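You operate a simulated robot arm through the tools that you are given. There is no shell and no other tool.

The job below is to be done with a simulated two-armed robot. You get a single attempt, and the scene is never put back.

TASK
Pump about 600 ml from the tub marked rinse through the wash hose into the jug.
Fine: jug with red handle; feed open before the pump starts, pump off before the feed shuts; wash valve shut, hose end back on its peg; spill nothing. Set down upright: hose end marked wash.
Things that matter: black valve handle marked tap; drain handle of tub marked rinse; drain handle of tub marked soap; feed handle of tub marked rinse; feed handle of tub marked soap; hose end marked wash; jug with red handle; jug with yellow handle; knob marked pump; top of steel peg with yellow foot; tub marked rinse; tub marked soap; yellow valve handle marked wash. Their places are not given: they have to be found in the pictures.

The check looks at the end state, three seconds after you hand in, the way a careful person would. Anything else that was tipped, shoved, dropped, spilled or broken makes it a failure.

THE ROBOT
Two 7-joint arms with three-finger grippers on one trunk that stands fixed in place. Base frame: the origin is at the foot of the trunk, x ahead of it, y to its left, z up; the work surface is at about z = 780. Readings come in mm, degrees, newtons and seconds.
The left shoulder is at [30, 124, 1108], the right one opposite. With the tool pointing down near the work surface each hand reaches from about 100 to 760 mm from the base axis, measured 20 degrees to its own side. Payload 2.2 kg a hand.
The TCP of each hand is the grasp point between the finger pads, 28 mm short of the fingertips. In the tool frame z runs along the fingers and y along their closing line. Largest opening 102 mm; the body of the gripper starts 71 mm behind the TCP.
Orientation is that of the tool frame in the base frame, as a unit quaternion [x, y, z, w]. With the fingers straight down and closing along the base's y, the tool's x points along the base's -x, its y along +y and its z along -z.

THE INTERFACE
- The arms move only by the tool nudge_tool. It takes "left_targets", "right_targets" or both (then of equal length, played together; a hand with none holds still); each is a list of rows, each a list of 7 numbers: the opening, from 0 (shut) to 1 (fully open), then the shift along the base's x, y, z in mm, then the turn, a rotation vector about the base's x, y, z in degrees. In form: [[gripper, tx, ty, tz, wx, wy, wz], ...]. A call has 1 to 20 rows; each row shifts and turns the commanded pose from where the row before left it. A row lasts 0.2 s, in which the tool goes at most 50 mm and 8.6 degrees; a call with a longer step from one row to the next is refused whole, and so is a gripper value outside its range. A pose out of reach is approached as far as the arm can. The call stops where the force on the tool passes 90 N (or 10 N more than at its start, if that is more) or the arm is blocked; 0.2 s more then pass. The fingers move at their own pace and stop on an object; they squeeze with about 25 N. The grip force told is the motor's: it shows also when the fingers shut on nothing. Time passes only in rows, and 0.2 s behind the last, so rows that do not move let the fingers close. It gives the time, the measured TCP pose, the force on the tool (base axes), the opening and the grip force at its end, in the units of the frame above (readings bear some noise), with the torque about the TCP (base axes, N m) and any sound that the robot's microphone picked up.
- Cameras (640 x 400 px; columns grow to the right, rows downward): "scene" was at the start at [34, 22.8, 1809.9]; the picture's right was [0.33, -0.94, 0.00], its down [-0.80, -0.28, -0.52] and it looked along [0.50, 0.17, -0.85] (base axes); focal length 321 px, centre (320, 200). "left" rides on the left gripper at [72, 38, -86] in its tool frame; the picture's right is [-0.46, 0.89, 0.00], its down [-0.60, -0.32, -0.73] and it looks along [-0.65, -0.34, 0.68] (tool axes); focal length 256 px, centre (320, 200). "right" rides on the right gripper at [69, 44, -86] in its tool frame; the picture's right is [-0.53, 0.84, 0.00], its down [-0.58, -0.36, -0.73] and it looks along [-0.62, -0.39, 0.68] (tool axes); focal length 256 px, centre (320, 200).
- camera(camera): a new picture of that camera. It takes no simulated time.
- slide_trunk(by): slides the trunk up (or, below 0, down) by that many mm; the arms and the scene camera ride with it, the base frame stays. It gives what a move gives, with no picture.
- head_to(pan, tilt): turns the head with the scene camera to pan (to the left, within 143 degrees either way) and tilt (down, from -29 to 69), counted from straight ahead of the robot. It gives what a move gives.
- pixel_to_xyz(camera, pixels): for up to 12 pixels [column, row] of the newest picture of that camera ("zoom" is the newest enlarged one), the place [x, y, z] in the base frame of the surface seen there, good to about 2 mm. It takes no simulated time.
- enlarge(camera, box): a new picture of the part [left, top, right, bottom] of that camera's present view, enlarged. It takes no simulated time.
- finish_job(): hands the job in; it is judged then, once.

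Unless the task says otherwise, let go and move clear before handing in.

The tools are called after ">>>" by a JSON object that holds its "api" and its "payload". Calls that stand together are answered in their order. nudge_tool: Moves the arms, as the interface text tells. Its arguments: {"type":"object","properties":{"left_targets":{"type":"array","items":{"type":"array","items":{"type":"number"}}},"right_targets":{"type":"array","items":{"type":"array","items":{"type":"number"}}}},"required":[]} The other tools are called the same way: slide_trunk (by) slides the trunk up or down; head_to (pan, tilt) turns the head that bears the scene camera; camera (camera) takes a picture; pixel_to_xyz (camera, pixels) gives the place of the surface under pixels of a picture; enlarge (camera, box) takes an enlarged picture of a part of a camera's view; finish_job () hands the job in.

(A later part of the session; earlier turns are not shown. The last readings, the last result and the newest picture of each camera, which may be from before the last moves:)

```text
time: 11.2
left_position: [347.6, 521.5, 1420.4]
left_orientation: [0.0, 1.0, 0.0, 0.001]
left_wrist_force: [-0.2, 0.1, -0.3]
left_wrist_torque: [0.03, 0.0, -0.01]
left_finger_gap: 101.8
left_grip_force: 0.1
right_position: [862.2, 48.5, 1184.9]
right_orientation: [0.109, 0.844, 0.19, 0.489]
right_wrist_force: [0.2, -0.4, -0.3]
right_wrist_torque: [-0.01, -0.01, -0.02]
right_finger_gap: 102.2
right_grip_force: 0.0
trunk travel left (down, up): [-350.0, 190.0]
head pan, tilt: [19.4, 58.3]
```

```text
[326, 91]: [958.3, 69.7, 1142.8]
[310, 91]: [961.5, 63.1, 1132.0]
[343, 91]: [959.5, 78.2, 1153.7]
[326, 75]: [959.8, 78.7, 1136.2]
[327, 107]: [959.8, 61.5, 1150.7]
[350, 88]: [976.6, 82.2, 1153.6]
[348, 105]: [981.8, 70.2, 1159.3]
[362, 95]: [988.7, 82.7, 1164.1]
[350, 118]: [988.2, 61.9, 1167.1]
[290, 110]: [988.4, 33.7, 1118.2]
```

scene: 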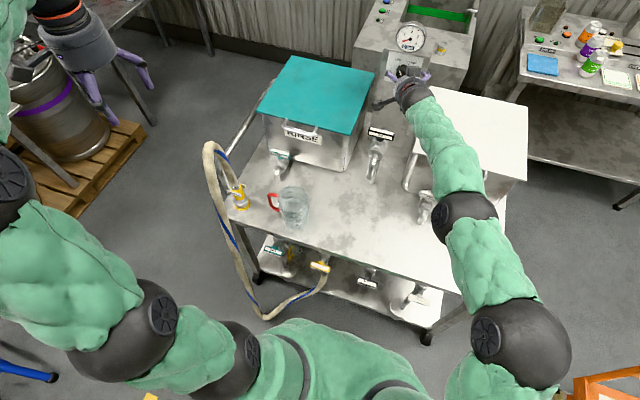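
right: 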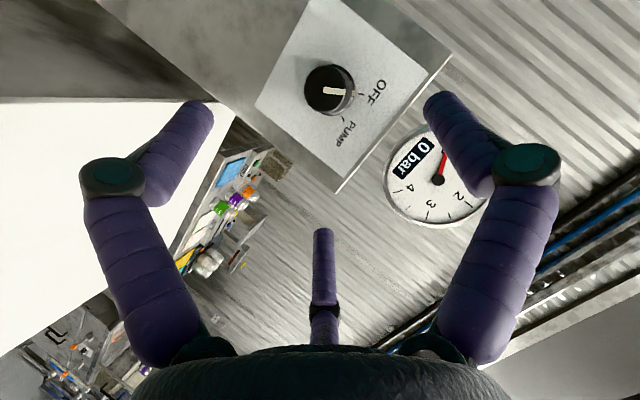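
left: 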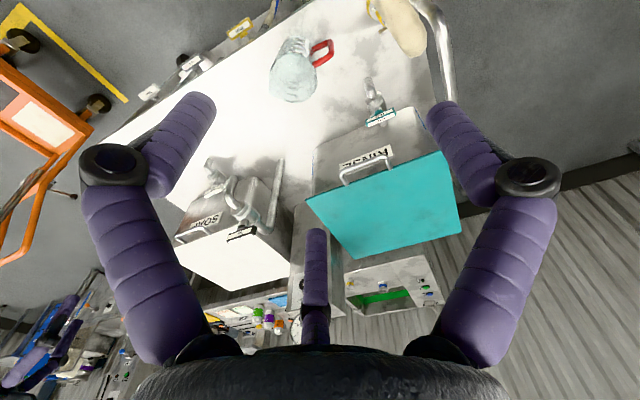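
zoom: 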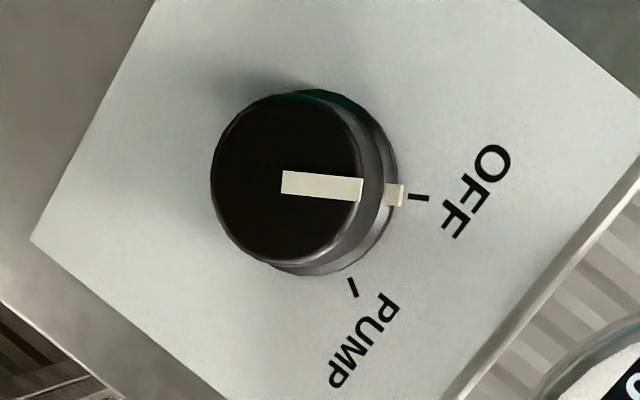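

The knob centre reads (958,70,1142) with radius ≈16.5. I'll move in with the fingers half open to confirm reach, without turning anything.

>>> {"api": "nudge_tool", "payload": {"right_targets": [[0.65, 20, 4.5, -9.5, 0, 0, 0], [0.65, 20, 4.5, -9.5, 0, 0, 0], [0.65, 20, 4.5, -9.5, 0, 0, 0], [0.65, 20, 4.5, -9.5, 0, 0, 0], [0.65, 0, 0, 0, 0, 0, 0]]}}

>>> {"api": "camera", "payload": {"camera": "right"}}

```text
time: 12.4
left_position: [351.3, 521.2, 1420.5]
left_orientation: [0.0, 1.0, 0.0, 0.0]
left_wrist_force: [0.5, 0.4, 0.1]
left_wrist_torque: [-0.01, -0.01, 0.02]
left_finger_gap: 102.1
left_grip_force: 0.0
right_position: [925.1, 60.9, 1156.0]
right_orientation: [0.11, 0.845, 0.188, 0.488]
right_wrist_force: [0.0, -0.4, -0.6]
right_wrist_torque: [-0.02, -0.01, -0.04]
right_finger_gap: 66.2
right_grip_force: 0.1
right hand out of reach, approached as far as the arm can: row 4
trunk travel left (down, up): [-350.0, 190.0]
head pan, tilt: [19.4, 58.3]
```

```text
taken
```

right: 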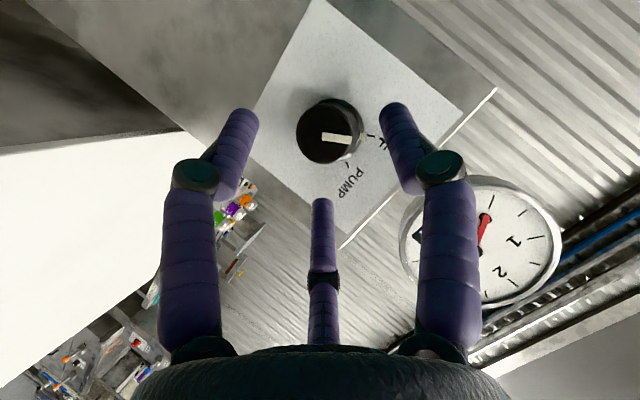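

The arm ran out of reach at x≈925 with this steep tool direction. I'll back off, raise the trunk 80 mm and use a tool direction closer to the arm's line (about 20° off the knob axis).

>>> {"api": "nudge_tool", "payload": {"right_targets": [[0.65, -30, -7, 15, 0, 0, 0], [0.65, -35, -8, 17, 0, 0, 0], [0.65, -35, -8, 17, 0, 0, 0], [0.65, 0, 0, 0, 0, 0, 0]]}}

>>> {"api": "slide_trunk", "payload": {"by": 80}}

```text
time: 13.4
left_position: [351.8, 520.9, 1419.7]
left_orientation: [0.001, 1.0, 0.0, 0.0]
left_wrist_force: [0.0, -0.6, 0.6]
left_wrist_torque: [-0.01, 0.06, 0.0]
left_finger_gap: 101.9
left_grip_force: 0.1
right_position: [826.1, 37.0, 1204.3]
right_orientation: [0.11, 0.846, 0.189, 0.487]
right_wrist_force: [0.0, -0.4, -1.1]
right_wrist_torque: [-0.01, 0.01, 0.02]
right_finger_gap: 66.3
right_grip_force: 0.1
trunk travel left (down, up): [-350.0, 190.0]
head pan, tilt: [19.4, 58.3]
```

```text
time: 14.6
left_position: [350.3, 521.2, 1499.7]
left_orientation: [0.0, 1.0, 0.0, 0.0]
left_wrist_force: [-0.3, 0.3, -0.3]
left_wrist_torque: [0.01, -0.01, -0.03]
left_finger_gap: 101.9
left_grip_force: 0.3
right_position: [825.3, 37.4, 1285.4]
right_orientation: [0.11, 0.845, 0.189, 0.488]
right_wrist_force: [-0.1, 1.1, -0.4]
right_wrist_torque: [-0.01, -0.01, -0.01]
right_finger_gap: 66.1
right_grip_force: 0.1
trunk travel left (down, up): [-430.0, 110.0]
head pan, tilt: [19.4, 58.3]
```

The trunk is up and the right hand is at (825,37,1285). I'll reorient to the flatter tool direction and come to 100 mm short of the knob.

>>> {"api": "nudge_tool", "payload": {"right_targets": [[0.6, 7.7, 3.7, -28.6, 3.49, -4.4, -2.39], [0.6, 7.7, 3.7, -28.6, 3.49, -4.4, -2.39], [0.6, 7.7, 3.7, -28.6, 0, 0, 0], [0.6, 7.6, 3.5, -28.6, 0, 0, 0], [0.6, 0, 0, 0, 0, 0, 0]]}}

>>> {"api": "nudge_tool", "payload": {"right_targets": [[0.6, 18, 3.6, -5.8, 0, 0, 0], [0.6, 18, 3.6, -5.8, 0, 0, 0], [0.6, 18, 3.6, -5.8, 0, 0, 0], [0.6, 18, 3.6, -5.8, 0, 0, 0], [0.6, 0, 0, 0, 0, 0, 0]]}}

>>> {"api": "camera", "payload": {"camera": "right"}}

>>> {"api": "camera", "payload": {"camera": "scene"}}

```text
time: 15.8
left_position: [349.5, 519.9, 1501.5]
left_orientation: [0.0, 1.0, 0.0, -0.001]
left_wrist_force: [-0.5, 0.6, -0.5]
left_wrist_torque: [0.01, 0.01, -0.02]
left_finger_gap: 101.9
left_grip_force: 0.0
right_position: [855.3, 49.8, 1168.1]
right_orientation: [0.159, 0.786, 0.228, 0.552]
right_wrist_force: [-0.2, -0.2, 0.8]
right_wrist_torque: [0.0, 0.0, 0.01]
right_finger_gap: 60.9
right_grip_force: 0.0
trunk travel left (down, up): [-430.0, 110.0]
head pan, tilt: [19.4, 58.3]
```

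```text
time: 17.0
left_position: [348.8, 519.7, 1500.6]
left_orientation: [-0.001, 1.0, 0.0, 0.0]
left_wrist_force: [-0.7, 0.2, -0.1]
left_wrist_torque: [0.01, -0.03, 0.01]
left_finger_gap: 102.1
left_grip_force: 0.1
right_position: [925.0, 64.7, 1147.5]
right_orientation: [0.16, 0.787, 0.228, 0.55]
right_wrist_force: [0.3, 0.4, -0.2]
right_wrist_torque: [0.0, 0.0, 0.03]
right_finger_gap: 61.2
right_grip_force: 0.1
trunk travel left (down, up): [-430.0, 110.0]
head pan, tilt: [19.4, 58.3]
```

```text
taken
```

right: 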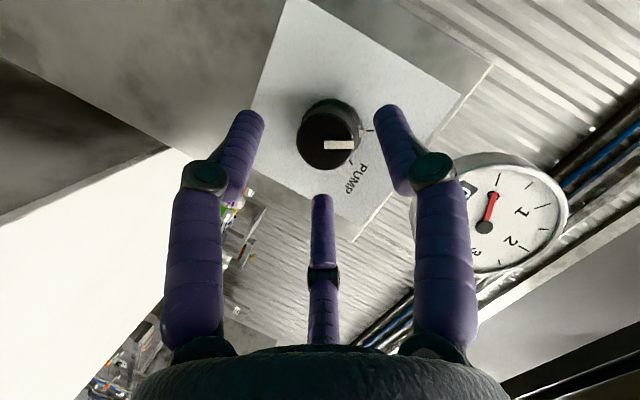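

```text
taken
```

scene: 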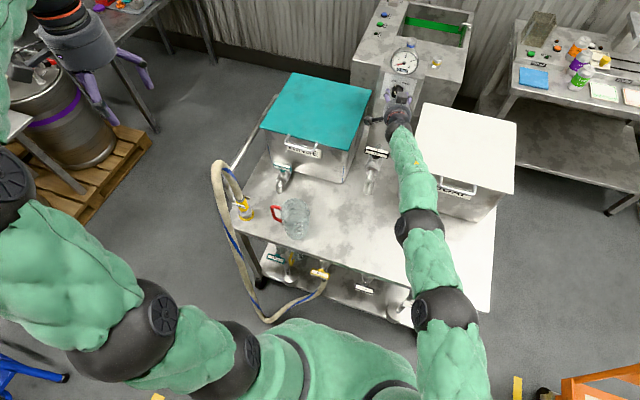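

No reach warning so far, at (925,65,1147). I'll go the last 25 mm to the grasp position with the fingers open around the knob.

>>> {"api": "nudge_tool", "payload": {"right_targets": [[0.6, 8.5, 1.8, -2, 0, 0, 0], [0.6, 8.5, 1.8, -2, 0, 0, 0], [0.6, 8, 1.8, -2, 0, 0, 0], [0.6, 0, 0, 0, 0, 0, 0]]}}

>>> {"api": "camera", "payload": {"camera": "right"}}

```text
time: 18.0
left_position: [350.7, 520.4, 1498.7]
left_orientation: [-0.001, 1.0, 0.0, 0.0]
left_wrist_force: [0.4, 0.3, 0.1]
left_wrist_torque: [-0.01, -0.01, 0.0]
left_finger_gap: 102.0
left_grip_force: 0.0
right_position: [928.0, 63.6, 1146.9]
right_orientation: [0.16, 0.787, 0.227, 0.551]
right_wrist_force: [0.1, 0.2, -0.9]
right_wrist_torque: [0.03, 0.02, 0.01]
right_finger_gap: 61.2
right_grip_force: 0.0
right hand out of reach, approached as far as the arm can: row 1, 2, 3
trunk travel left (down, up): [-430.0, 110.0]
head pan, tilt: [19.4, 58.3]
```

```text
taken
```

right: 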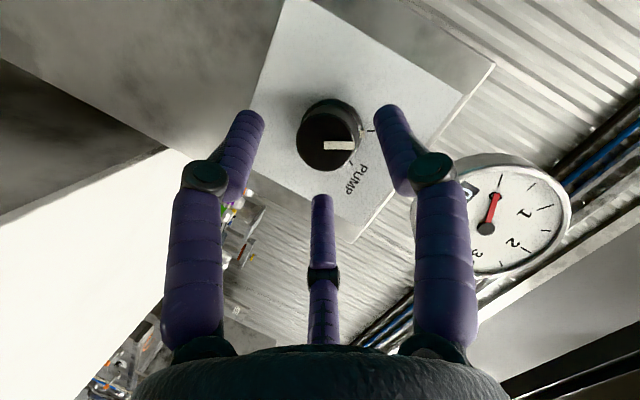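

It stopped at x≈928. I'll look at how the right arm's joints lie (black joints at (445,305), (418,228), (398,115)) to see whether the arm is really straight.

>>> {"api": "pixel_to_xyz", "payload": {"camera": "scene", "pixels": [[445, 308], [430, 260], [418, 228], [408, 180], [400, 140], [398, 115], [397, 100], [455, 350], [465, 390]]}}

>>> {"api": "head_to", "payload": {"pan": -25, "tilt": 50}}

>>> {"api": "camera", "payload": {"camera": "scene"}}

```text
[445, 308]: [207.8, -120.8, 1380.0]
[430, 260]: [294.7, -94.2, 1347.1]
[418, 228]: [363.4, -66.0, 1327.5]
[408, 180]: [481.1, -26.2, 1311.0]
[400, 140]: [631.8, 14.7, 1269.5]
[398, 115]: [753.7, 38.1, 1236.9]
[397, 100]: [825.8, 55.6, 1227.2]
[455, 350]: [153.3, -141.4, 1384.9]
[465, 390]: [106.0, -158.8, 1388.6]
```

```text
time: 19.1
left_position: [351.0, 520.7, 1500.2]
left_orientation: [0.001, 1.0, 0.0, 0.0]
left_wrist_force: [0.1, 0.2, 0.7]
left_wrist_torque: [0.01, 0.0, 0.03]
left_finger_gap: 101.7
left_grip_force: 0.0
right_position: [927.0, 64.3, 1146.5]
right_orientation: [0.16, 0.786, 0.228, 0.551]
right_wrist_force: [0.1, 0.5, -0.5]
right_wrist_torque: [-0.01, -0.02, 0.05]
right_finger_gap: 61.3
right_grip_force: 0.1
trunk travel left (down, up): [-430.0, 110.0]
head pan, tilt: [-25.0, 50.0]
```

```text
taken
```

scene: 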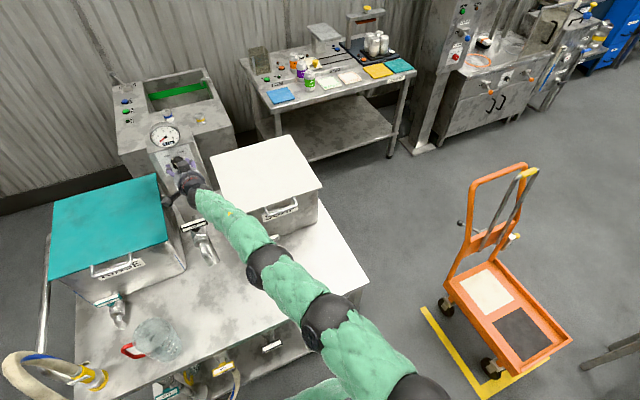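

The arm is nearly straight from the elbow but rises from the shoulder, so the downward tilt costs reach. I'll back off slightly, roll the tool about the knob axis to the level direction, and test the reach again.

>>> {"api": "nudge_tool", "payload": {"right_targets": [[0.6, -12, -2, 4, 0, 0, 0], [0.6, 0, 0, 0, 8.3, 0, 0], [0.6, 0, 0, 0, 8.3, 0, 0], [0.6, 0, 0, 0, 8.3, 0, 0], [0.6, 0, 0, 0, 8.3, 0, 0], [0.6, 0, 0, 0, 8.3, 0, 0], [0.6, 0, 0, 0, 8.3, 0, 0], [0.6, 0, 0, 0, 8.2, 0, 0], [0.6, 0, 0, 0, 0, 0, 0]]}}

>>> {"api": "nudge_tool", "payload": {"right_targets": [[0.6, 8, 2, -3, 0, 0, 0], [0.6, 8, 2, -2, 0, 0, 0], [0.6, 8, 1, -2, 0, 0, 0], [0.6, 8, 1, 0, 0, 0, 0], [0.6, 0, 0, 0, 0, 0, 0]]}}

>>> {"api": "camera", "payload": {"camera": "right"}}

>>> {"api": "camera", "payload": {"camera": "scene"}}

```text
time: 21.1
left_position: [350.9, 521.3, 1499.9]
left_orientation: [0.0, 1.0, 0.0, 0.0]
left_wrist_force: [-0.8, 0.5, 0.0]
left_wrist_torque: [0.01, -0.01, 0.03]
left_finger_gap: 102.1
left_grip_force: 0.0
right_position: [924.6, 65.0, 1152.8]
right_orientation: [0.408, 0.576, 0.581, 0.406]
right_wrist_force: [0.2, 0.0, 0.9]
right_wrist_torque: [-0.02, -0.02, 0.0]
right_finger_gap: 61.3
right_grip_force: 0.0
right hand out of reach, approached as far as the arm can: row 3
trunk travel left (down, up): [-430.0, 110.0]
head pan, tilt: [-25.0, 50.0]
```

```text
time: 22.3
left_position: [350.5, 520.0, 1501.3]
left_orientation: [0.0, 1.0, 0.0, 0.0]
left_wrist_force: [0.3, 0.5, 0.0]
left_wrist_torque: [0.01, 0.05, 0.02]
left_finger_gap: 102.1
left_grip_force: 0.1
right_position: [923.6, 63.8, 1153.8]
right_orientation: [0.407, 0.578, 0.581, 0.403]
right_wrist_force: [0.9, -0.3, 0.0]
right_wrist_torque: [0.01, -0.01, 0.0]
right_finger_gap: 61.1
right_grip_force: 0.0
right hand out of reach, approached as far as the arm can: row 1, 2, 3, 4
trunk travel left (down, up): [-430.0, 110.0]
head pan, tilt: [-25.0, 50.0]
```

```text
taken
```

right: 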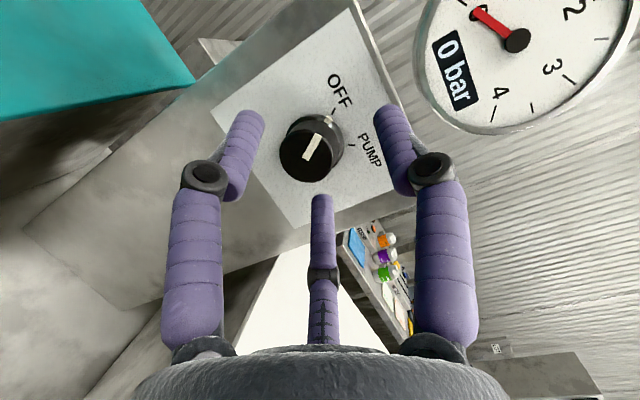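

```text
taken
```

scene: 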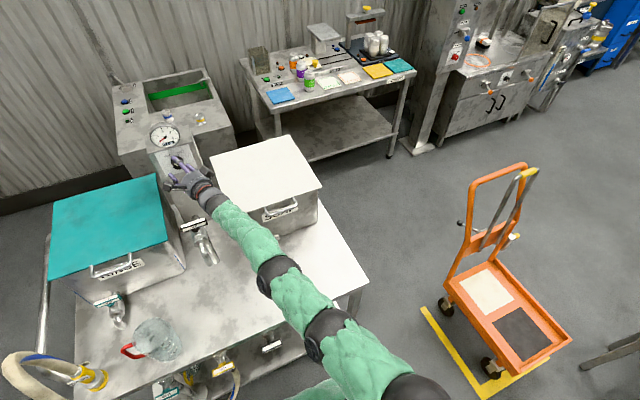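

All three stops fit a reach sphere whose centre is about 130 mm above the told shoulder, so a lower trunk should gain some reach. I'll back the right hand off and up, then lower the trunk to test that.

>>> {"api": "nudge_tool", "payload": {"right_targets": [[0.6, -25, -12, 20, 0, 0, 0], [0.6, -25, -12, 30, 0, 0, 0], [0.6, -25, -12, 30, 0, 0, 0], [0.6, -25, -12, 30, 0, 0, 0], [0.6, -25, -12, 30, 0, 0, 0], [0.6, 0, 0, 20, 0, 0, 0]]}}

>>> {"api": "slide_trunk", "payload": {"by": -160}}

>>> {"api": "camera", "payload": {"camera": "scene"}}

```text
time: 23.7
left_position: [350.5, 520.4, 1499.6]
left_orientation: [0.0, 1.0, 0.0, 0.0]
left_wrist_force: [0.2, 0.4, 0.4]
left_wrist_torque: [0.0, -0.03, 0.01]
left_finger_gap: 102.0
left_grip_force: 0.0
right_position: [928.6, 53.8, 1210.8]
right_orientation: [0.408, 0.578, 0.58, 0.404]
right_wrist_force: [0.8, -0.5, -1.3]
right_wrist_torque: [0.0, -0.02, -0.01]
right_finger_gap: 61.4
right_grip_force: 0.1
right hand out of reach, approached as far as the arm can: row 1, 2, 3, 4, 5, 6
trunk travel left (down, up): [-430.0, 110.0]
head pan, tilt: [-25.0, 50.0]
```

```text
time: 25.5
left_position: [350.0, 520.9, 1340.3]
left_orientation: [0.001, 1.0, 0.0, 0.0]
left_wrist_force: [0.0, 0.9, -0.2]
left_wrist_torque: [-0.01, 0.0, -0.02]
left_finger_gap: 101.7
left_grip_force: 0.0
right_position: [930.0, 53.9, 1051.1]
right_orientation: [0.407, 0.578, 0.58, 0.405]
right_wrist_force: [-0.1, 0.5, -0.1]
right_wrist_torque: [0.01, 0.0, 0.01]
right_finger_gap: 61.4
right_grip_force: 0.0
trunk travel left (down, up): [-270.0, 270.0]
head pan, tilt: [-25.0, 50.0]
```

```text
taken
```

scene: 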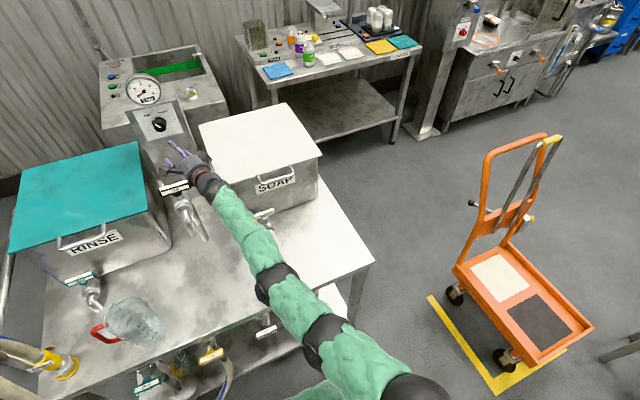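

The commanded pose had drifted past the reach limit, so the back-off didn't take; the hand rode down to (930,54,1051) beside the tap, with no contact forces. I'll make one small upward test step and look at it before anything else.

>>> {"api": "nudge_tool", "payload": {"right_targets": [[0.6, 0, 0, 10, 0, 0, 0]]}}

>>> {"api": "enlarge", "payload": {"camera": "scene", "box": [110, 80, 290, 250]}}

```text
time: 25.9
left_position: [349.8, 519.7, 1341.2]
left_orientation: [0.0, 1.0, 0.0, 0.001]
left_wrist_force: [0.0, -0.2, 0.4]
left_wrist_torque: [0.0, -0.02, -0.02]
left_finger_gap: 102.1
left_grip_force: 0.2
right_position: [930.9, 53.1, 1062.1]
right_orientation: [0.407, 0.578, 0.581, 0.404]
right_wrist_force: [-0.5, -0.6, 0.0]
right_wrist_torque: [-0.02, 0.0, 0.01]
right_finger_gap: 61.2
right_grip_force: 0.0
trunk travel left (down, up): [-270.0, 270.0]
head pan, tilt: [-25.0, 50.0]
```

```text
2.35 times, centred on (200, 165) of scene
```

zoom: 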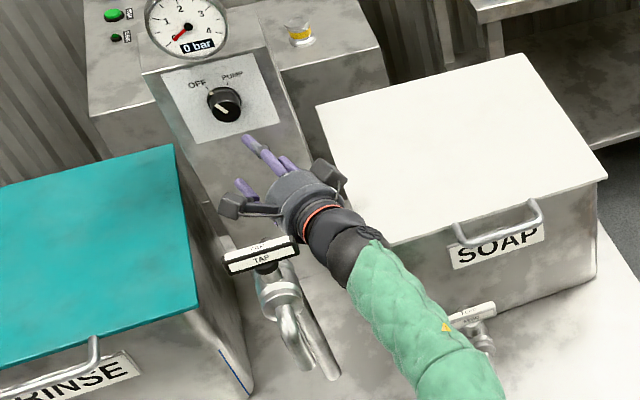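

The hand is close beside the tap but touching nothing, and the tap bar hasn't moved. The commanded pose now follows the measured one, so I'll raise the hand to knob height and then test the forward reach in small steps.

>>> {"api": "nudge_tool", "payload": {"right_targets": [[0.6, -5, 0, 30, 0, 0, 0], [0.6, -5, 4, 30, 0, 0, 0], [0.6, 0, 4, 20, 0, 0, 0], [0.6, 0, 0, 0, 0, 0, 0]]}}

>>> {"api": "nudge_tool", "payload": {"right_targets": [[0.6, 5, 1, 0, 0, 0, 0], [0.6, 5, 1, 0, 0, 0, 0], [0.6, 5, 1, 0, 0, 0, 0], [0.6, 5, 1, 0, 0, 0, 0], [0.6, 0, 0, 0, 0, 0, 0]]}}

>>> {"api": "camera", "payload": {"camera": "right"}}

```text
time: 26.9
left_position: [349.7, 520.2, 1339.4]
left_orientation: [0.0, 1.0, 0.0, 0.001]
left_wrist_force: [-0.3, -0.7, -0.3]
left_wrist_torque: [-0.03, 0.01, -0.01]
left_finger_gap: 102.1
left_grip_force: 0.0
right_position: [929.5, 69.9, 1119.7]
right_orientation: [0.406, 0.574, 0.583, 0.406]
right_wrist_force: [0.0, 0.7, -1.2]
right_wrist_torque: [0.0, -0.01, 0.0]
right_finger_gap: 61.2
right_grip_force: 0.1
right hand out of reach, approached as far as the arm can: row 1, 2, 3
trunk travel left (down, up): [-270.0, 270.0]
head pan, tilt: [-25.0, 50.0]
```

```text
time: 28.1
left_position: [348.9, 521.0, 1340.2]
left_orientation: [0.0, 1.0, 0.0, -0.001]
left_wrist_force: [-0.6, 0.2, 0.9]
left_wrist_torque: [0.0, 0.0, -0.03]
left_finger_gap: 101.9
left_grip_force: 0.0
right_position: [942.1, 67.7, 1121.9]
right_orientation: [0.407, 0.577, 0.581, 0.405]
right_wrist_force: [-0.8, 2.9, 8.7]
right_wrist_torque: [-0.03, -0.2, 0.16]
right_finger_gap: 66.5
right_grip_force: 3.7
right hand out of reach, approached as far as the arm can: row 4
trunk travel left (down, up): [-270.0, 270.0]
head pan, tilt: [-25.0, 50.0]
```

```text
taken
```

right: 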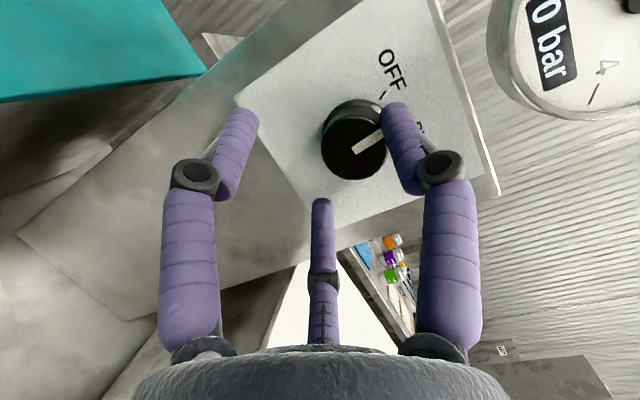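

The upper finger is just touching the knob (about 9 N upward, gap pushed to 66.5 mm). I'll back straight off now and check that the knob is still at OFF.

>>> {"api": "nudge_tool", "payload": {"right_targets": [[0.6, -10, -2, 0, 0, 0, 0], [0.6, -10, -2, 0, 0, 0, 0], [0.6, -10, -2, 0, 0, 0, 0], [0.6, 0, 0, 0, 0, 0, 0]]}}

>>> {"api": "enlarge", "payload": {"camera": "right", "box": [230, 40, 480, 200]}}

>>> {"api": "enlarge", "payload": {"camera": "scene", "box": [110, 70, 250, 190]}}

```text
time: 29.1
left_position: [350.4, 520.2, 1339.3]
left_orientation: [0.0, 1.0, 0.001, 0.0]
left_wrist_force: [0.5, 0.6, -0.3]
left_wrist_torque: [0.01, -0.02, -0.02]
left_finger_gap: 102.1
left_grip_force: 0.1
right_position: [929.8, 67.5, 1115.4]
right_orientation: [0.408, 0.577, 0.581, 0.405]
right_wrist_force: [-0.3, -1.0, -0.2]
right_wrist_torque: [0.01, -0.01, -0.02]
right_finger_gap: 60.9
right_grip_force: 0.1
right hand out of reach, approached as far as the arm can: row 1, 2, 3
trunk travel left (down, up): [-270.0, 270.0]
head pan, tilt: [-25.0, 50.0]
```

```text
2.50 times, centred on (355, 120) of right
```

zoom: 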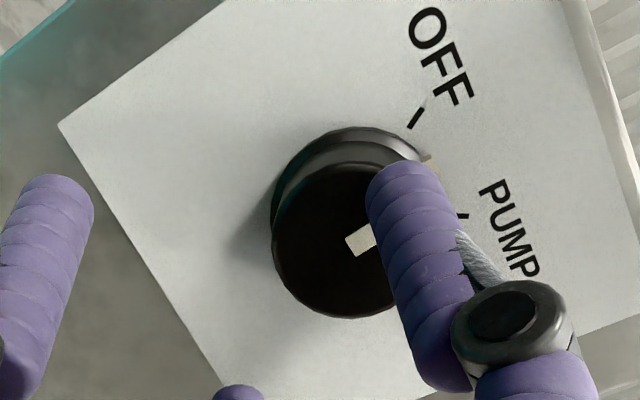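

```text
3.33 times, centred on (180, 130) of scene
```

zoom: 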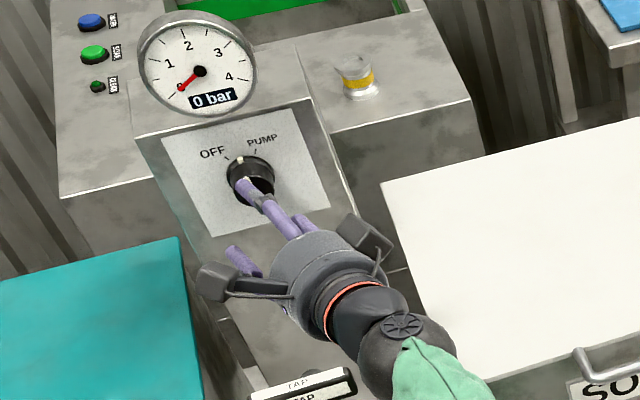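

The knob's skirt mark at zoom (240,159) now sits between the OFF and PUMP ticks, so my finger nudged it; the gauge is still 0 bar and no pump sound was reported. I'll pull the hand straight back, away from the knob, in one cautious step.

>>> {"api": "nudge_tool", "payload": {"right_targets": [[0.6, -25, -8, -20, 0, 0, 0], [0.6, 0, 0, 0, 0, 0, 0]]}}

>>> {"api": "enlarge", "payload": {"camera": "right", "box": [230, 40, 480, 200]}}

```text
time: 29.7
left_position: [349.8, 520.9, 1340.8]
left_orientation: [0.0, 1.0, 0.0, 0.0]
left_wrist_force: [-0.9, 0.1, -0.1]
left_wrist_torque: [0.01, 0.0, 0.0]
left_finger_gap: 102.1
left_grip_force: 0.0
right_position: [930.6, 63.2, 1102.8]
right_orientation: [0.408, 0.578, 0.58, 0.405]
right_wrist_force: [-0.4, 0.8, 0.0]
right_wrist_torque: [-0.01, 0.01, 0.02]
right_finger_gap: 61.2
right_grip_force: 0.0
right hand out of reach, approached as far as the arm can: row 1
trunk travel left (down, up): [-270.0, 270.0]
head pan, tilt: [-25.0, 50.0]
```

```text
2.50 times, centred on (355, 120) of right
```

zoom: 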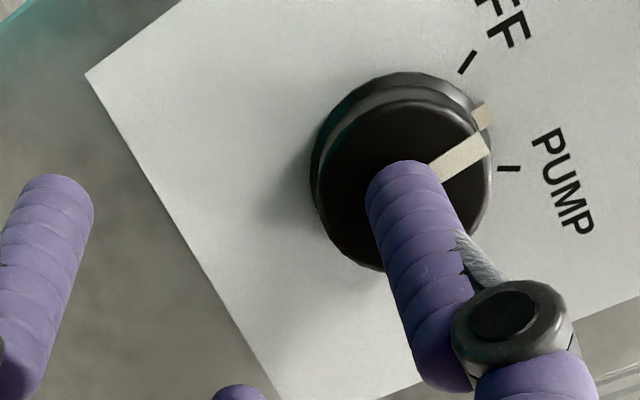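

The hand won't retract along the arm's line, which looks like a straight-elbow stall; the knob mark sits midway between OFF and PUMP and there's still no contact force. I'll unlock the elbow by moving sideways to the right (−y), which could only rub the knob toward OFF.

>>> {"api": "nudge_tool", "payload": {"right_targets": [[0.6, -10, -30, 0, 0, 0, 0], [0.6, -10, -30, 0, 0, 0, 0], [0.6, 0, 0, 0, 0, 0, 0]]}}

>>> {"api": "camera", "payload": {"camera": "scene"}}

```text
time: 30.5
left_position: [349.1, 519.7, 1339.9]
left_orientation: [0.0, 1.0, 0.0, 0.0]
left_wrist_force: [-1.3, 0.3, 0.7]
left_wrist_torque: [-0.05, 0.0, -0.04]
left_finger_gap: 102.0
left_grip_force: 0.2
right_position: [939.0, 7.7, 1101.1]
right_orientation: [0.407, 0.577, 0.581, 0.405]
right_wrist_force: [0.0, -0.1, 0.9]
right_wrist_torque: [0.01, 0.02, 0.0]
right_finger_gap: 61.5
right_grip_force: 0.1
right hand out of reach, approached as far as the arm can: row 1, 2
trunk travel left (down, up): [-270.0, 270.0]
head pan, tilt: [-25.0, 50.0]
```

```text
taken
```

scene: 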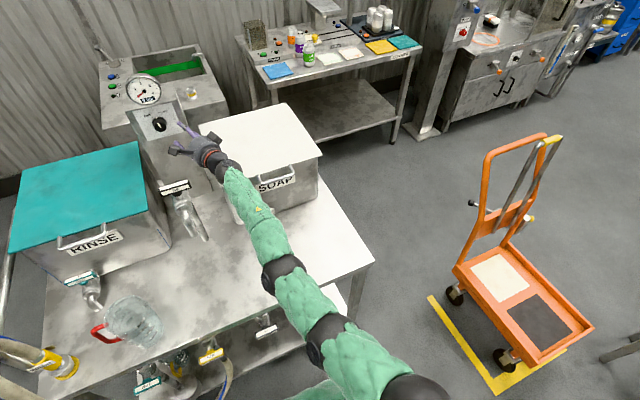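

The hand slid off to y≈8, clear of the knob. I'll check the knob and gauge, then try a larger retraction in free space.

>>> {"api": "enlarge", "payload": {"camera": "scene", "box": [110, 70, 250, 190]}}

>>> {"api": "nudge_tool", "payload": {"right_targets": [[0.6, -40, -10, 20, 0, 0, 0], [0.6, -40, -10, 20, 0, 0, 0], [0.6, 0, 0, 0, 0, 0, 0]]}}

```text
3.33 times, centred on (180, 130) of scene
```

zoom: 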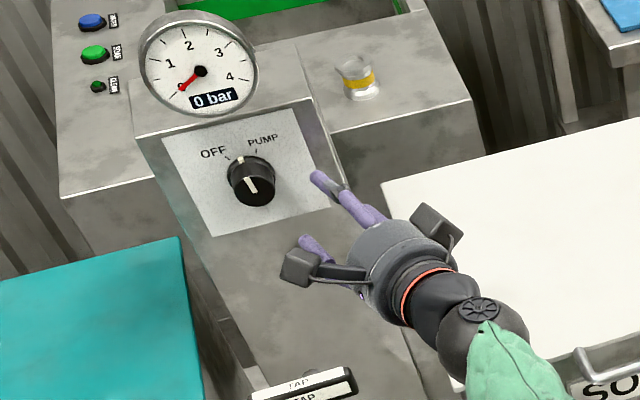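

```text
time: 31.3
left_position: [350.3, 519.9, 1339.9]
left_orientation: [0.0, 1.0, 0.0, 0.001]
left_wrist_force: [0.2, -0.8, -0.2]
left_wrist_torque: [-0.04, 0.0, -0.01]
left_finger_gap: 102.1
left_grip_force: 0.1
right_position: [938.8, 7.1, 1101.3]
right_orientation: [0.407, 0.578, 0.581, 0.405]
right_wrist_force: [0.9, 0.4, -0.1]
right_wrist_torque: [-0.01, -0.02, 0.0]
right_finger_gap: 61.1
right_grip_force: 0.0
right hand out of reach, approached as far as the arm can: row 1, 2
trunk travel left (down, up): [-270.0, 270.0]
head pan, tilt: [-25.0, 50.0]
```

The knob still points midway and the gauge reads 0 bar; the arm didn't retract at all. I'll try to free the elbow by combining a turn of the tool with the retraction, in free space to the right of the knob.

>>> {"api": "nudge_tool", "payload": {"right_targets": [[0.6, -20, -15, 10, 0, 8, 0], [0.6, -20, -15, 10, 0, 8, 0], [0.6, -20, -15, 10, 0, 8, 0], [0.6, 0, 0, 0, 0, 0, 0]]}}

```text
time: 32.2
left_position: [350.2, 519.6, 1339.7]
left_orientation: [0.001, 1.0, 0.0, 0.002]
left_wrist_force: [0.4, -1.5, -0.7]
left_wrist_torque: [0.09, 0.0, -0.03]
left_finger_gap: 102.1
left_grip_force: 0.1
right_position: [921.0, 23.5, 1013.6]
right_orientation: [0.49, 0.65, 0.503, 0.29]
right_wrist_force: [6.5, 25.9, 14.4]
right_wrist_torque: [-0.78, 1.12, -1.63]
right_finger_gap: 60.8
right_grip_force: 0.1
right hand out of reach, approached as far as the arm can: row 1, 2
trunk travel left (down, up): [-270.0, 270.0]
head pan, tilt: [-25.0, 50.0]
stopped in row 4 (right hand): the force on the tool passed its limit at 121 N (the readings are from after the stop); the commanded pose is now the measured one
```

The hand swung down to z≈1014 and bumped something with 121 N before stopping. I need to see what it touches right now.

>>> {"api": "camera", "payload": {"camera": "scene"}}

>>> {"api": "enlarge", "payload": {"camera": "scene", "box": [120, 90, 330, 250]}}

>>> {"api": "camera", "payload": {"camera": "right"}}

```text
taken
```

scene: 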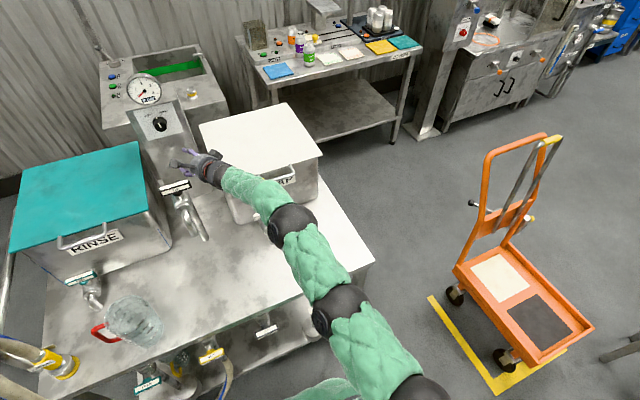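

```text
2.50 times, centred on (225, 170) of scene
```

zoom: 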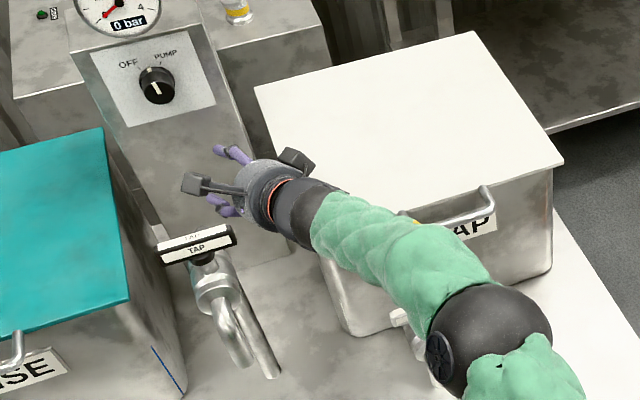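

```text
taken
```

right: 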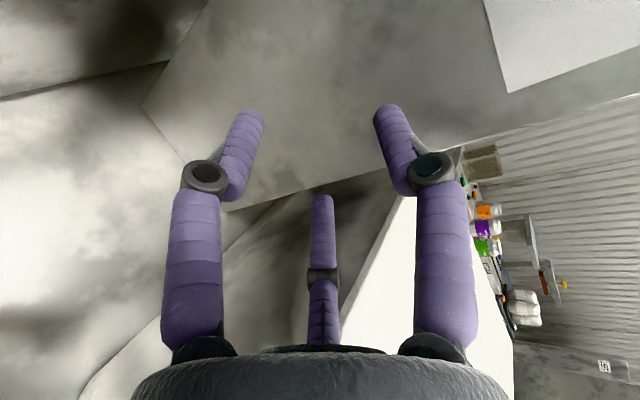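

The elbow has now bent and the forearm lies against the soap tub's lid edge; the lid corners (200,122), (322,155) are where they were, so the tub hasn't moved. I'll lift gently straight up.

>>> {"api": "nudge_tool", "payload": {"right_targets": [[0.6, -3, 0, 12, 0, 0, 0], [0.6, -3, 0, 15, 0, 0, 0]]}}

```text
time: 32.8
left_position: [351.9, 519.9, 1340.9]
left_orientation: [0.001, 1.0, 0.0, 0.0]
left_wrist_force: [0.0, 0.1, -0.2]
left_wrist_torque: [0.0, 0.0, 0.03]
left_finger_gap: 102.1
left_grip_force: 0.1
right_position: [916.7, 15.7, 1035.7]
right_orientation: [0.497, 0.649, 0.497, 0.291]
right_wrist_force: [0.0, -1.1, -0.3]
right_wrist_torque: [0.03, 0.0, 0.02]
right_finger_gap: 60.6
right_grip_force: 0.0
trunk travel left (down, up): [-270.0, 270.0]
head pan, tilt: [-25.0, 50.0]
```

It's free of contact again. I'll raise and retract together, keeping away from the tap (to −y) and from full stretch.

>>> {"api": "nudge_tool", "payload": {"right_targets": [[0.6, -6, -12, 20, 0, 0, 0], [0.6, -6, -12, 20, 0, 0, 0], [0.6, -8, -10, 25, 0, 0, 0], [0.6, -10, -5, 25, 0, 0, 0]]}}

>>> {"api": "camera", "payload": {"camera": "scene"}}

```text
time: 33.8
left_position: [351.1, 519.6, 1340.8]
left_orientation: [0.001, 1.0, 0.0, 0.001]
left_wrist_force: [-2.1, -0.2, -0.1]
left_wrist_torque: [0.01, -0.04, 0.0]
left_finger_gap: 101.8
left_grip_force: 0.2
right_position: [885.9, -19.2, 1126.1]
right_orientation: [0.495, 0.65, 0.499, 0.289]
right_wrist_force: [-0.4, -0.2, -0.2]
right_wrist_torque: [-0.03, -0.05, -0.04]
right_finger_gap: 61.2
right_grip_force: 0.0
trunk travel left (down, up): [-270.0, 270.0]
head pan, tilt: [-25.0, 50.0]
```

```text
taken
```

scene: 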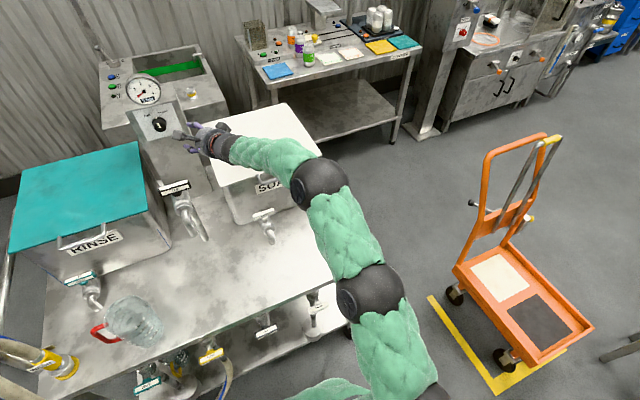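

The arm responds normally again, with the scene undisturbed (TAP and soap tub in place). I'll lift over the tap and swing the right hand back toward the rinse feed side at a safe height.

>>> {"api": "nudge_tool", "payload": {"right_targets": [[0.6, -21.5, -3, 26, 0, 0, 0], [0.6, -21.5, -3, 26, 0, 0, 0], [0.6, -21.5, -3, 26, 0, 0, 0], [0.6, -21.5, -3, 26, 0, 0, 0]]}}

```text
time: 34.8
left_position: [349.6, 519.4, 1340.6]
left_orientation: [0.002, 1.0, 0.0, 0.001]
left_wrist_force: [-0.9, 0.1, -0.5]
left_wrist_torque: [0.04, -0.03, 0.01]
left_finger_gap: 102.2
left_grip_force: 0.1
right_position: [801.1, -33.1, 1228.8]
right_orientation: [0.495, 0.65, 0.499, 0.289]
right_wrist_force: [-0.2, 0.3, -0.7]
right_wrist_torque: [0.03, -0.02, -0.02]
right_finger_gap: 61.3
right_grip_force: 0.0
trunk travel left (down, up): [-270.0, 270.0]
head pan, tilt: [-25.0, 50.0]
```

The right hand is up at (801,−33,1229). Now I'll swing it over to (620,150) while turning the tool into the pushing orientation, and point the head at the feed.

>>> {"api": "nudge_tool", "payload": {"right_targets": [[0.4, -30, 30, 0, -4.15, 3.95, 4.57], [0.3, -30, 30, 0, -4.15, 3.95, 4.57], [0.2, -30, 30, 0, -4.15, 3.95, 4.57], [0.1, -30, 30, 0, -4.15, 3.95, 4.57], [0.0, -30, 30, 0, 0, 0, 0], [0.0, -30, 30, 0, 0, 0, 0]]}}

>>> {"api": "head_to", "payload": {"pan": 22, "tilt": 52}}

>>> {"api": "camera", "payload": {"camera": "scene"}}

>>> {"api": "camera", "payload": {"camera": "right"}}

```text
time: 36.2
left_position: [349.7, 519.9, 1339.5]
left_orientation: [0.001, 1.0, 0.0, 0.001]
left_wrist_force: [-0.5, -0.2, 0.0]
left_wrist_torque: [0.02, -0.01, -0.01]
left_finger_gap: 102.0
left_grip_force: 0.0
right_position: [597.7, 148.0, 1208.0]
right_orientation: [0.403, 0.818, 0.368, 0.184]
right_wrist_force: [-0.1, 0.1, 0.1]
right_wrist_torque: [0.0, -0.05, -0.05]
right_finger_gap: 2.3
right_grip_force: 24.5
right hand out of reach, approached as far as the arm can: row 2
trunk travel left (down, up): [-270.0, 270.0]
head pan, tilt: [-25.0, 50.0]
```

```text
time: 37.4
left_position: [351.8, 518.6, 1341.1]
left_orientation: [0.001, 1.0, 0.001, 0.0]
left_wrist_force: [0.4, 0.4, 0.0]
left_wrist_torque: [0.01, -0.02, 0.01]
left_finger_gap: 101.9
left_grip_force: 0.0
right_position: [598.4, 147.2, 1207.9]
right_orientation: [0.403, 0.818, 0.368, 0.184]
right_wrist_force: [-0.3, -0.1, -0.1]
right_wrist_torque: [-0.01, 0.0, 0.01]
right_finger_gap: 2.1
right_grip_force: 25.4
trunk travel left (down, up): [-270.0, 270.0]
head pan, tilt: [22.0, 52.0]
```

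```text
taken
```

scene: 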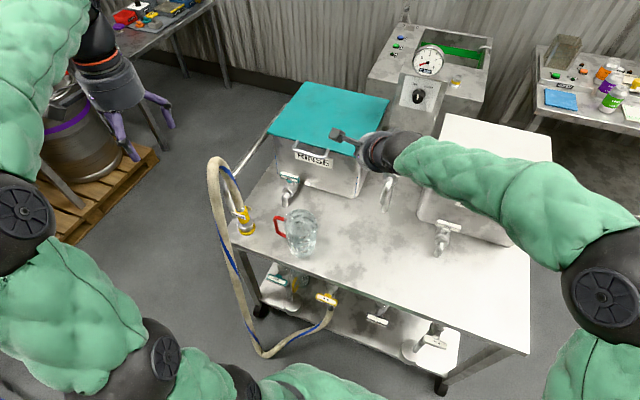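

```text
taken
```

right: 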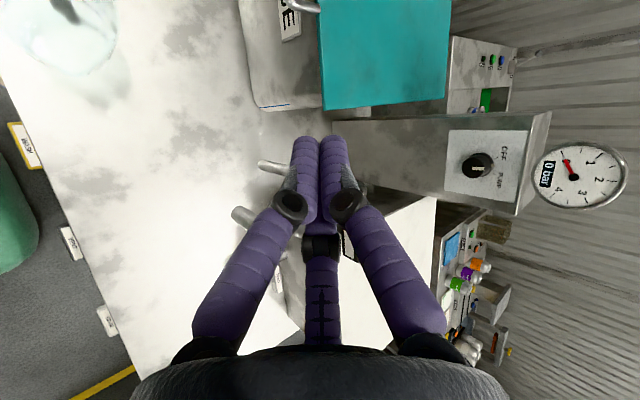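

The knob's gauge still shows 0 bar. The right arm would be nearly stretched for the feed handle, so I'm checking the left arm's elbow position (black joints near (22,210) and (160,345)) to compare using it instead.

>>> {"api": "pixel_to_xyz", "payload": {"camera": "scene", "pixels": [[22, 210], [165, 350], [40, 100], [100, 50], [90, 290], [200, 375], [605, 285], [540, 190], [450, 160], [390, 150], [600, 370], [418, 95]]}}

>>> {"api": "camera", "payload": {"camera": "left"}}

```text
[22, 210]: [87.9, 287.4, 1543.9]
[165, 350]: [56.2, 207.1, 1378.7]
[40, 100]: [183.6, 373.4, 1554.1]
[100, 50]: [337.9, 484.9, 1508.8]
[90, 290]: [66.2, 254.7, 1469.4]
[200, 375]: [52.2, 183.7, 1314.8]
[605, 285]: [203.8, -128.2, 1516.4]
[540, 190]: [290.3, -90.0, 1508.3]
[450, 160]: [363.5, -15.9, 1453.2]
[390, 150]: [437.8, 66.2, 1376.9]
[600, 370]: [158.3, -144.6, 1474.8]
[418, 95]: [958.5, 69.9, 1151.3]
```

```text
taken
```

left: 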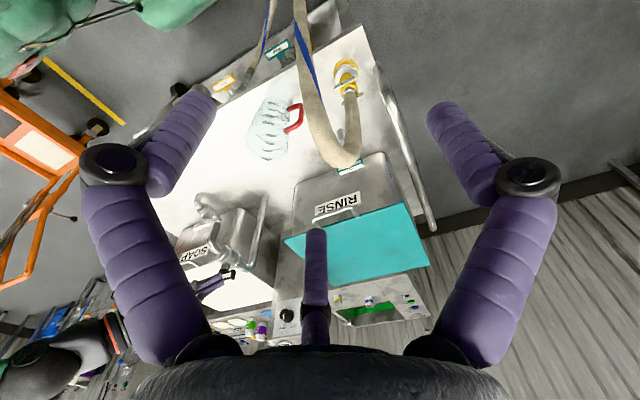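

Both arms run elbow-high (joints at z≈1470–1540), so the left forearm will pass above the hose and jug; the left hand is better for the feed. First I'll take the right hand back to a tool-down park near (430,−60,1250).

>>> {"api": "nudge_tool", "payload": {"right_targets": [[0.0, -18.7, -23, 4.7, -5.01, 2.48, 5.42], [0.0, -18.7, -23, 4.7, -5.01, 2.48, 5.42], [0.0, -18.7, -23, 4.7, -5.01, 2.48, 5.42], [0.0, -18.7, -23, 4.7, -5.01, 2.48, 5.42], [0.0, -18.7, -23, 4.7, -5.01, 2.48, 5.42], [0.0, -18.7, -23, 4.7, -5.01, 2.48, 5.42], [0.0, -18.7, -23, 4.7, -5.01, 2.48, 5.42], [0.0, -18.7, -23, 4.7, -5.01, 2.48, 5.42], [0.0, -18.7, -23, 4.7, -5.01, 2.48, 5.42]]}}

>>> {"api": "camera", "payload": {"camera": "scene"}}

```text
time: 39.4
left_position: [350.0, 519.5, 1340.3]
left_orientation: [0.0, 1.0, 0.0, 0.001]
left_wrist_force: [0.3, -0.2, 0.2]
left_wrist_torque: [0.01, -0.04, -0.01]
left_finger_gap: 102.0
left_grip_force: 0.0
right_position: [430.8, -57.3, 1248.9]
right_orientation: [0.002, 1.0, -0.002, 0.003]
right_wrist_force: [-0.2, -0.1, 0.5]
right_wrist_torque: [-0.02, 0.0, 0.0]
right_finger_gap: 2.1
right_grip_force: 24.9
trunk travel left (down, up): [-270.0, 270.0]
head pan, tilt: [22.0, 52.0]
```

```text
taken
```

scene: 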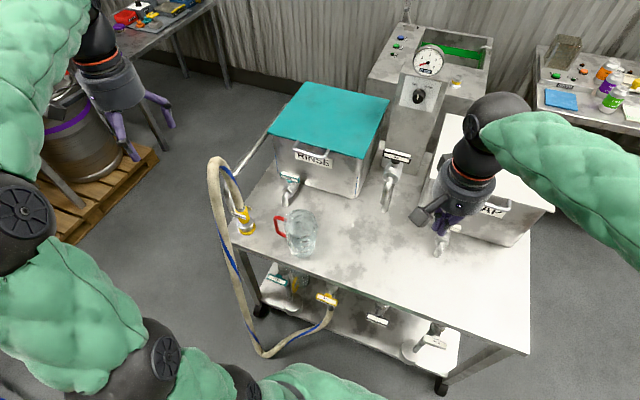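

The right hand is parked. Now the left hand: fingers closed as a pusher, tilted 30° forward, moving over high to (600,400,1300).

>>> {"api": "nudge_tool", "payload": {"left_targets": [[0.6, 35.7, -17, -5.7, 0, -7.5, 0], [0.3, 35.7, -17, -5.7, 0, -7.5, 0], [0.0, 35.7, -17, -5.7, 0, -7.5, 0], [0.0, 35.7, -17, -5.7, 0, -7.5, 0], [0.0, 35.7, -17, -5.7, 0, 0, 0], [0.0, 35.7, -17, -5.7, 0, 0, 0], [0.0, 35.7, -17, -5.7, 0, 0, 0]]}}

>>> {"api": "camera", "payload": {"camera": "scene"}}

>>> {"api": "camera", "payload": {"camera": "left"}}

```text
time: 41.0
left_position: [603.5, 403.1, 1298.9]
left_orientation: [0.001, 0.966, -0.001, 0.259]
left_wrist_force: [-0.8, -0.4, 0.2]
left_wrist_torque: [0.0, 0.01, -0.01]
left_finger_gap: 2.1
left_grip_force: 25.1
right_position: [432.7, -56.4, 1247.8]
right_orientation: [0.002, 1.0, -0.001, 0.002]
right_wrist_force: [0.8, -0.4, 0.2]
right_wrist_torque: [0.0, 0.02, 0.01]
right_finger_gap: 2.2
right_grip_force: 24.9
trunk travel left (down, up): [-270.0, 270.0]
head pan, tilt: [22.0, 52.0]
```

```text
taken
```

scene: 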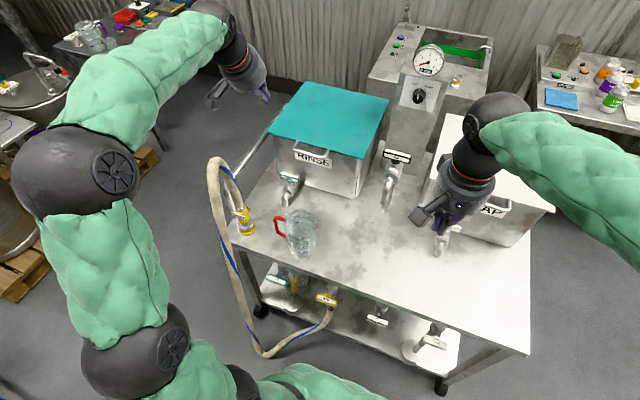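

```text
taken
```

left: 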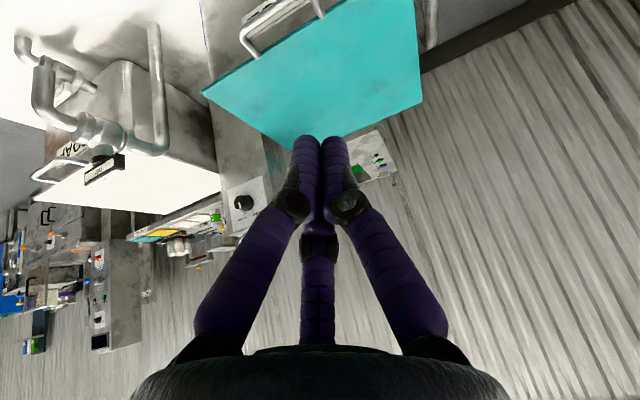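

The left hand is at (603,403,1299), well over everything. I'll descend to about (650,388,960) in front of the feed handle.

>>> {"api": "nudge_tool", "payload": {"left_targets": [[0.0, 5, -1.7, -37.7, 0, 0, 0], [0.0, 5, -1.7, -37.7, 0, 0, 0], [0.0, 5, -1.7, -37.7, 0, 0, 0], [0.0, 5, -1.7, -37.7, 0, 0, 0], [0.0, 5, -1.7, -37.7, 0, 0, 0], [0.0, 5, -1.7, -37.7, 0, 0, 0], [0.0, 5, -1.7, -37.7, 0, 0, 0], [0.0, 5, -1.7, -37.7, 0, 0, 0], [0.0, 5, -1.7, -37.7, 0, 0, 0]]}}

>>> {"api": "camera", "payload": {"camera": "scene"}}

>>> {"api": "camera", "payload": {"camera": "left"}}

```text
time: 43.0
left_position: [647.3, 383.0, 960.7]
left_orientation: [0.001, 0.966, 0.0, 0.259]
left_wrist_force: [0.4, -0.4, 0.3]
left_wrist_torque: [-0.03, 0.0, -0.03]
left_finger_gap: 1.8
left_grip_force: 24.7
right_position: [431.9, -56.7, 1248.1]
right_orientation: [0.002, 1.0, -0.002, 0.003]
right_wrist_force: [0.1, 0.2, 0.0]
right_wrist_torque: [-0.02, 0.06, -0.04]
right_finger_gap: 2.1
right_grip_force: 24.8
trunk travel left (down, up): [-270.0, 270.0]
head pan, tilt: [22.0, 52.0]
```

```text
taken
```

scene: 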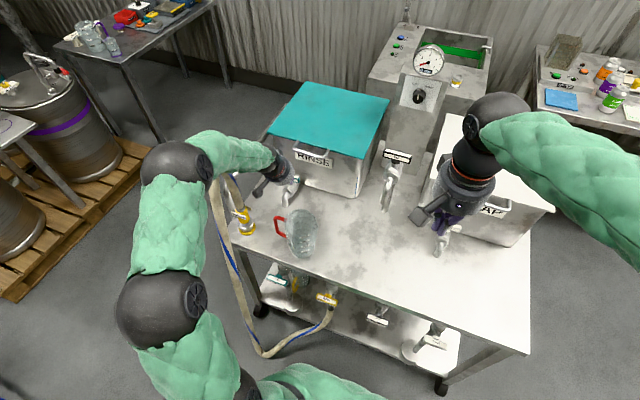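

```text
taken
```

left: 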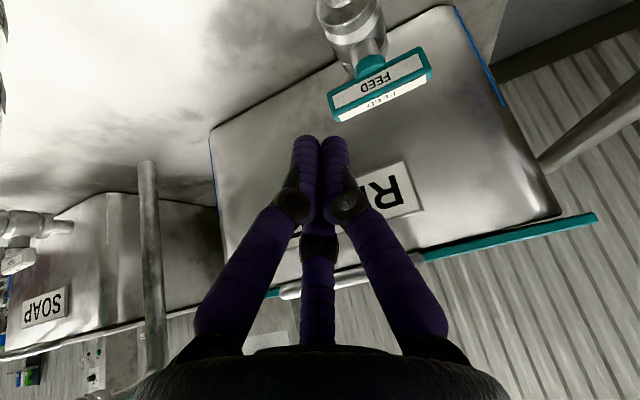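

The left camera sees the FEED bar at (380,88) and my closed fingertips at (320,140). The forearm passes near the hose top in the scene view, so I'll check heights there before going on.

>>> {"api": "pixel_to_xyz", "payload": {"camera": "scene", "pixels": [[180, 165], [225, 150], [245, 152], [212, 180], [216, 200], [235, 178], [262, 165], [200, 165]]}}

>>> {"api": "pixel_to_xyz", "payload": {"camera": "left", "pixels": [[380, 88], [335, 105], [428, 68], [340, 118], [430, 80], [370, 68], [320, 145]]}}

>>> {"api": "enlarge", "payload": {"camera": "scene", "box": [180, 130, 320, 250]}}

```text
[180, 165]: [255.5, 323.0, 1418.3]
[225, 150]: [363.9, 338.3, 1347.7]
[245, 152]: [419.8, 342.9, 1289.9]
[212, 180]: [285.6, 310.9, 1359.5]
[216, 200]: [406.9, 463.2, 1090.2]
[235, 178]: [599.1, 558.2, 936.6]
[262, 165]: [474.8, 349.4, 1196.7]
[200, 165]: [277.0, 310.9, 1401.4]
```

```text
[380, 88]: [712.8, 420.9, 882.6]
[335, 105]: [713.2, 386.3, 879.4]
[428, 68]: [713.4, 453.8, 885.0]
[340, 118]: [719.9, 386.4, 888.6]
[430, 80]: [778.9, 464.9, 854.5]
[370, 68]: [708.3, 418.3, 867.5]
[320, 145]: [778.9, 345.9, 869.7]
```

```text
3.33 times, centred on (250, 190) of scene
```

zoom: 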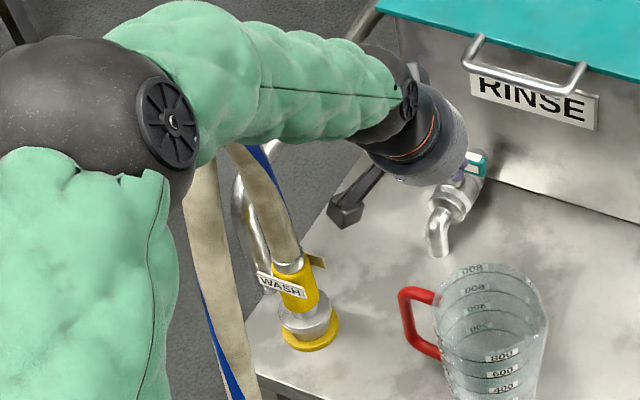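

The forearm is clear of the hose (z≥1200, y≈310–350). The bar's front face is at x≈713, y 380–454, z≈873–888; I'll bring the fingertips in front of its right end.

>>> {"api": "nudge_tool", "payload": {"left_targets": [[0.0, 6, 2, -22, 0, 0, 0], [0.0, 6, 2, -22, 0, 0, 0], [0.0, 8, 1, -21, 0, 0, 0], [0.0, 8, 0, 0, 0, 0, 0]]}}

>>> {"api": "camera", "payload": {"camera": "left"}}

```text
time: 44.0
left_position: [674.4, 390.5, 896.2]
left_orientation: [0.001, 0.966, 0.0, 0.259]
left_wrist_force: [0.8, -0.2, -0.9]
left_wrist_torque: [0.03, -0.05, 0.01]
left_finger_gap: 2.2
left_grip_force: 25.1
right_position: [431.5, -57.6, 1247.4]
right_orientation: [0.004, 1.0, -0.001, 0.003]
right_wrist_force: [0.2, 0.3, 0.2]
right_wrist_torque: [0.04, -0.03, 0.04]
right_finger_gap: 2.2
right_grip_force: 24.9
trunk travel left (down, up): [-270.0, 270.0]
head pan, tilt: [22.0, 52.0]
```

```text
taken
```

left: 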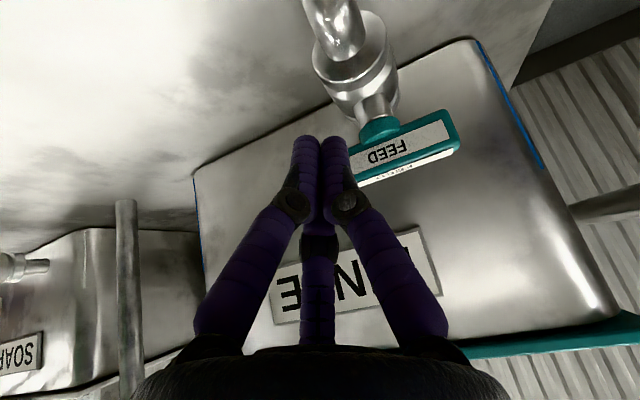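

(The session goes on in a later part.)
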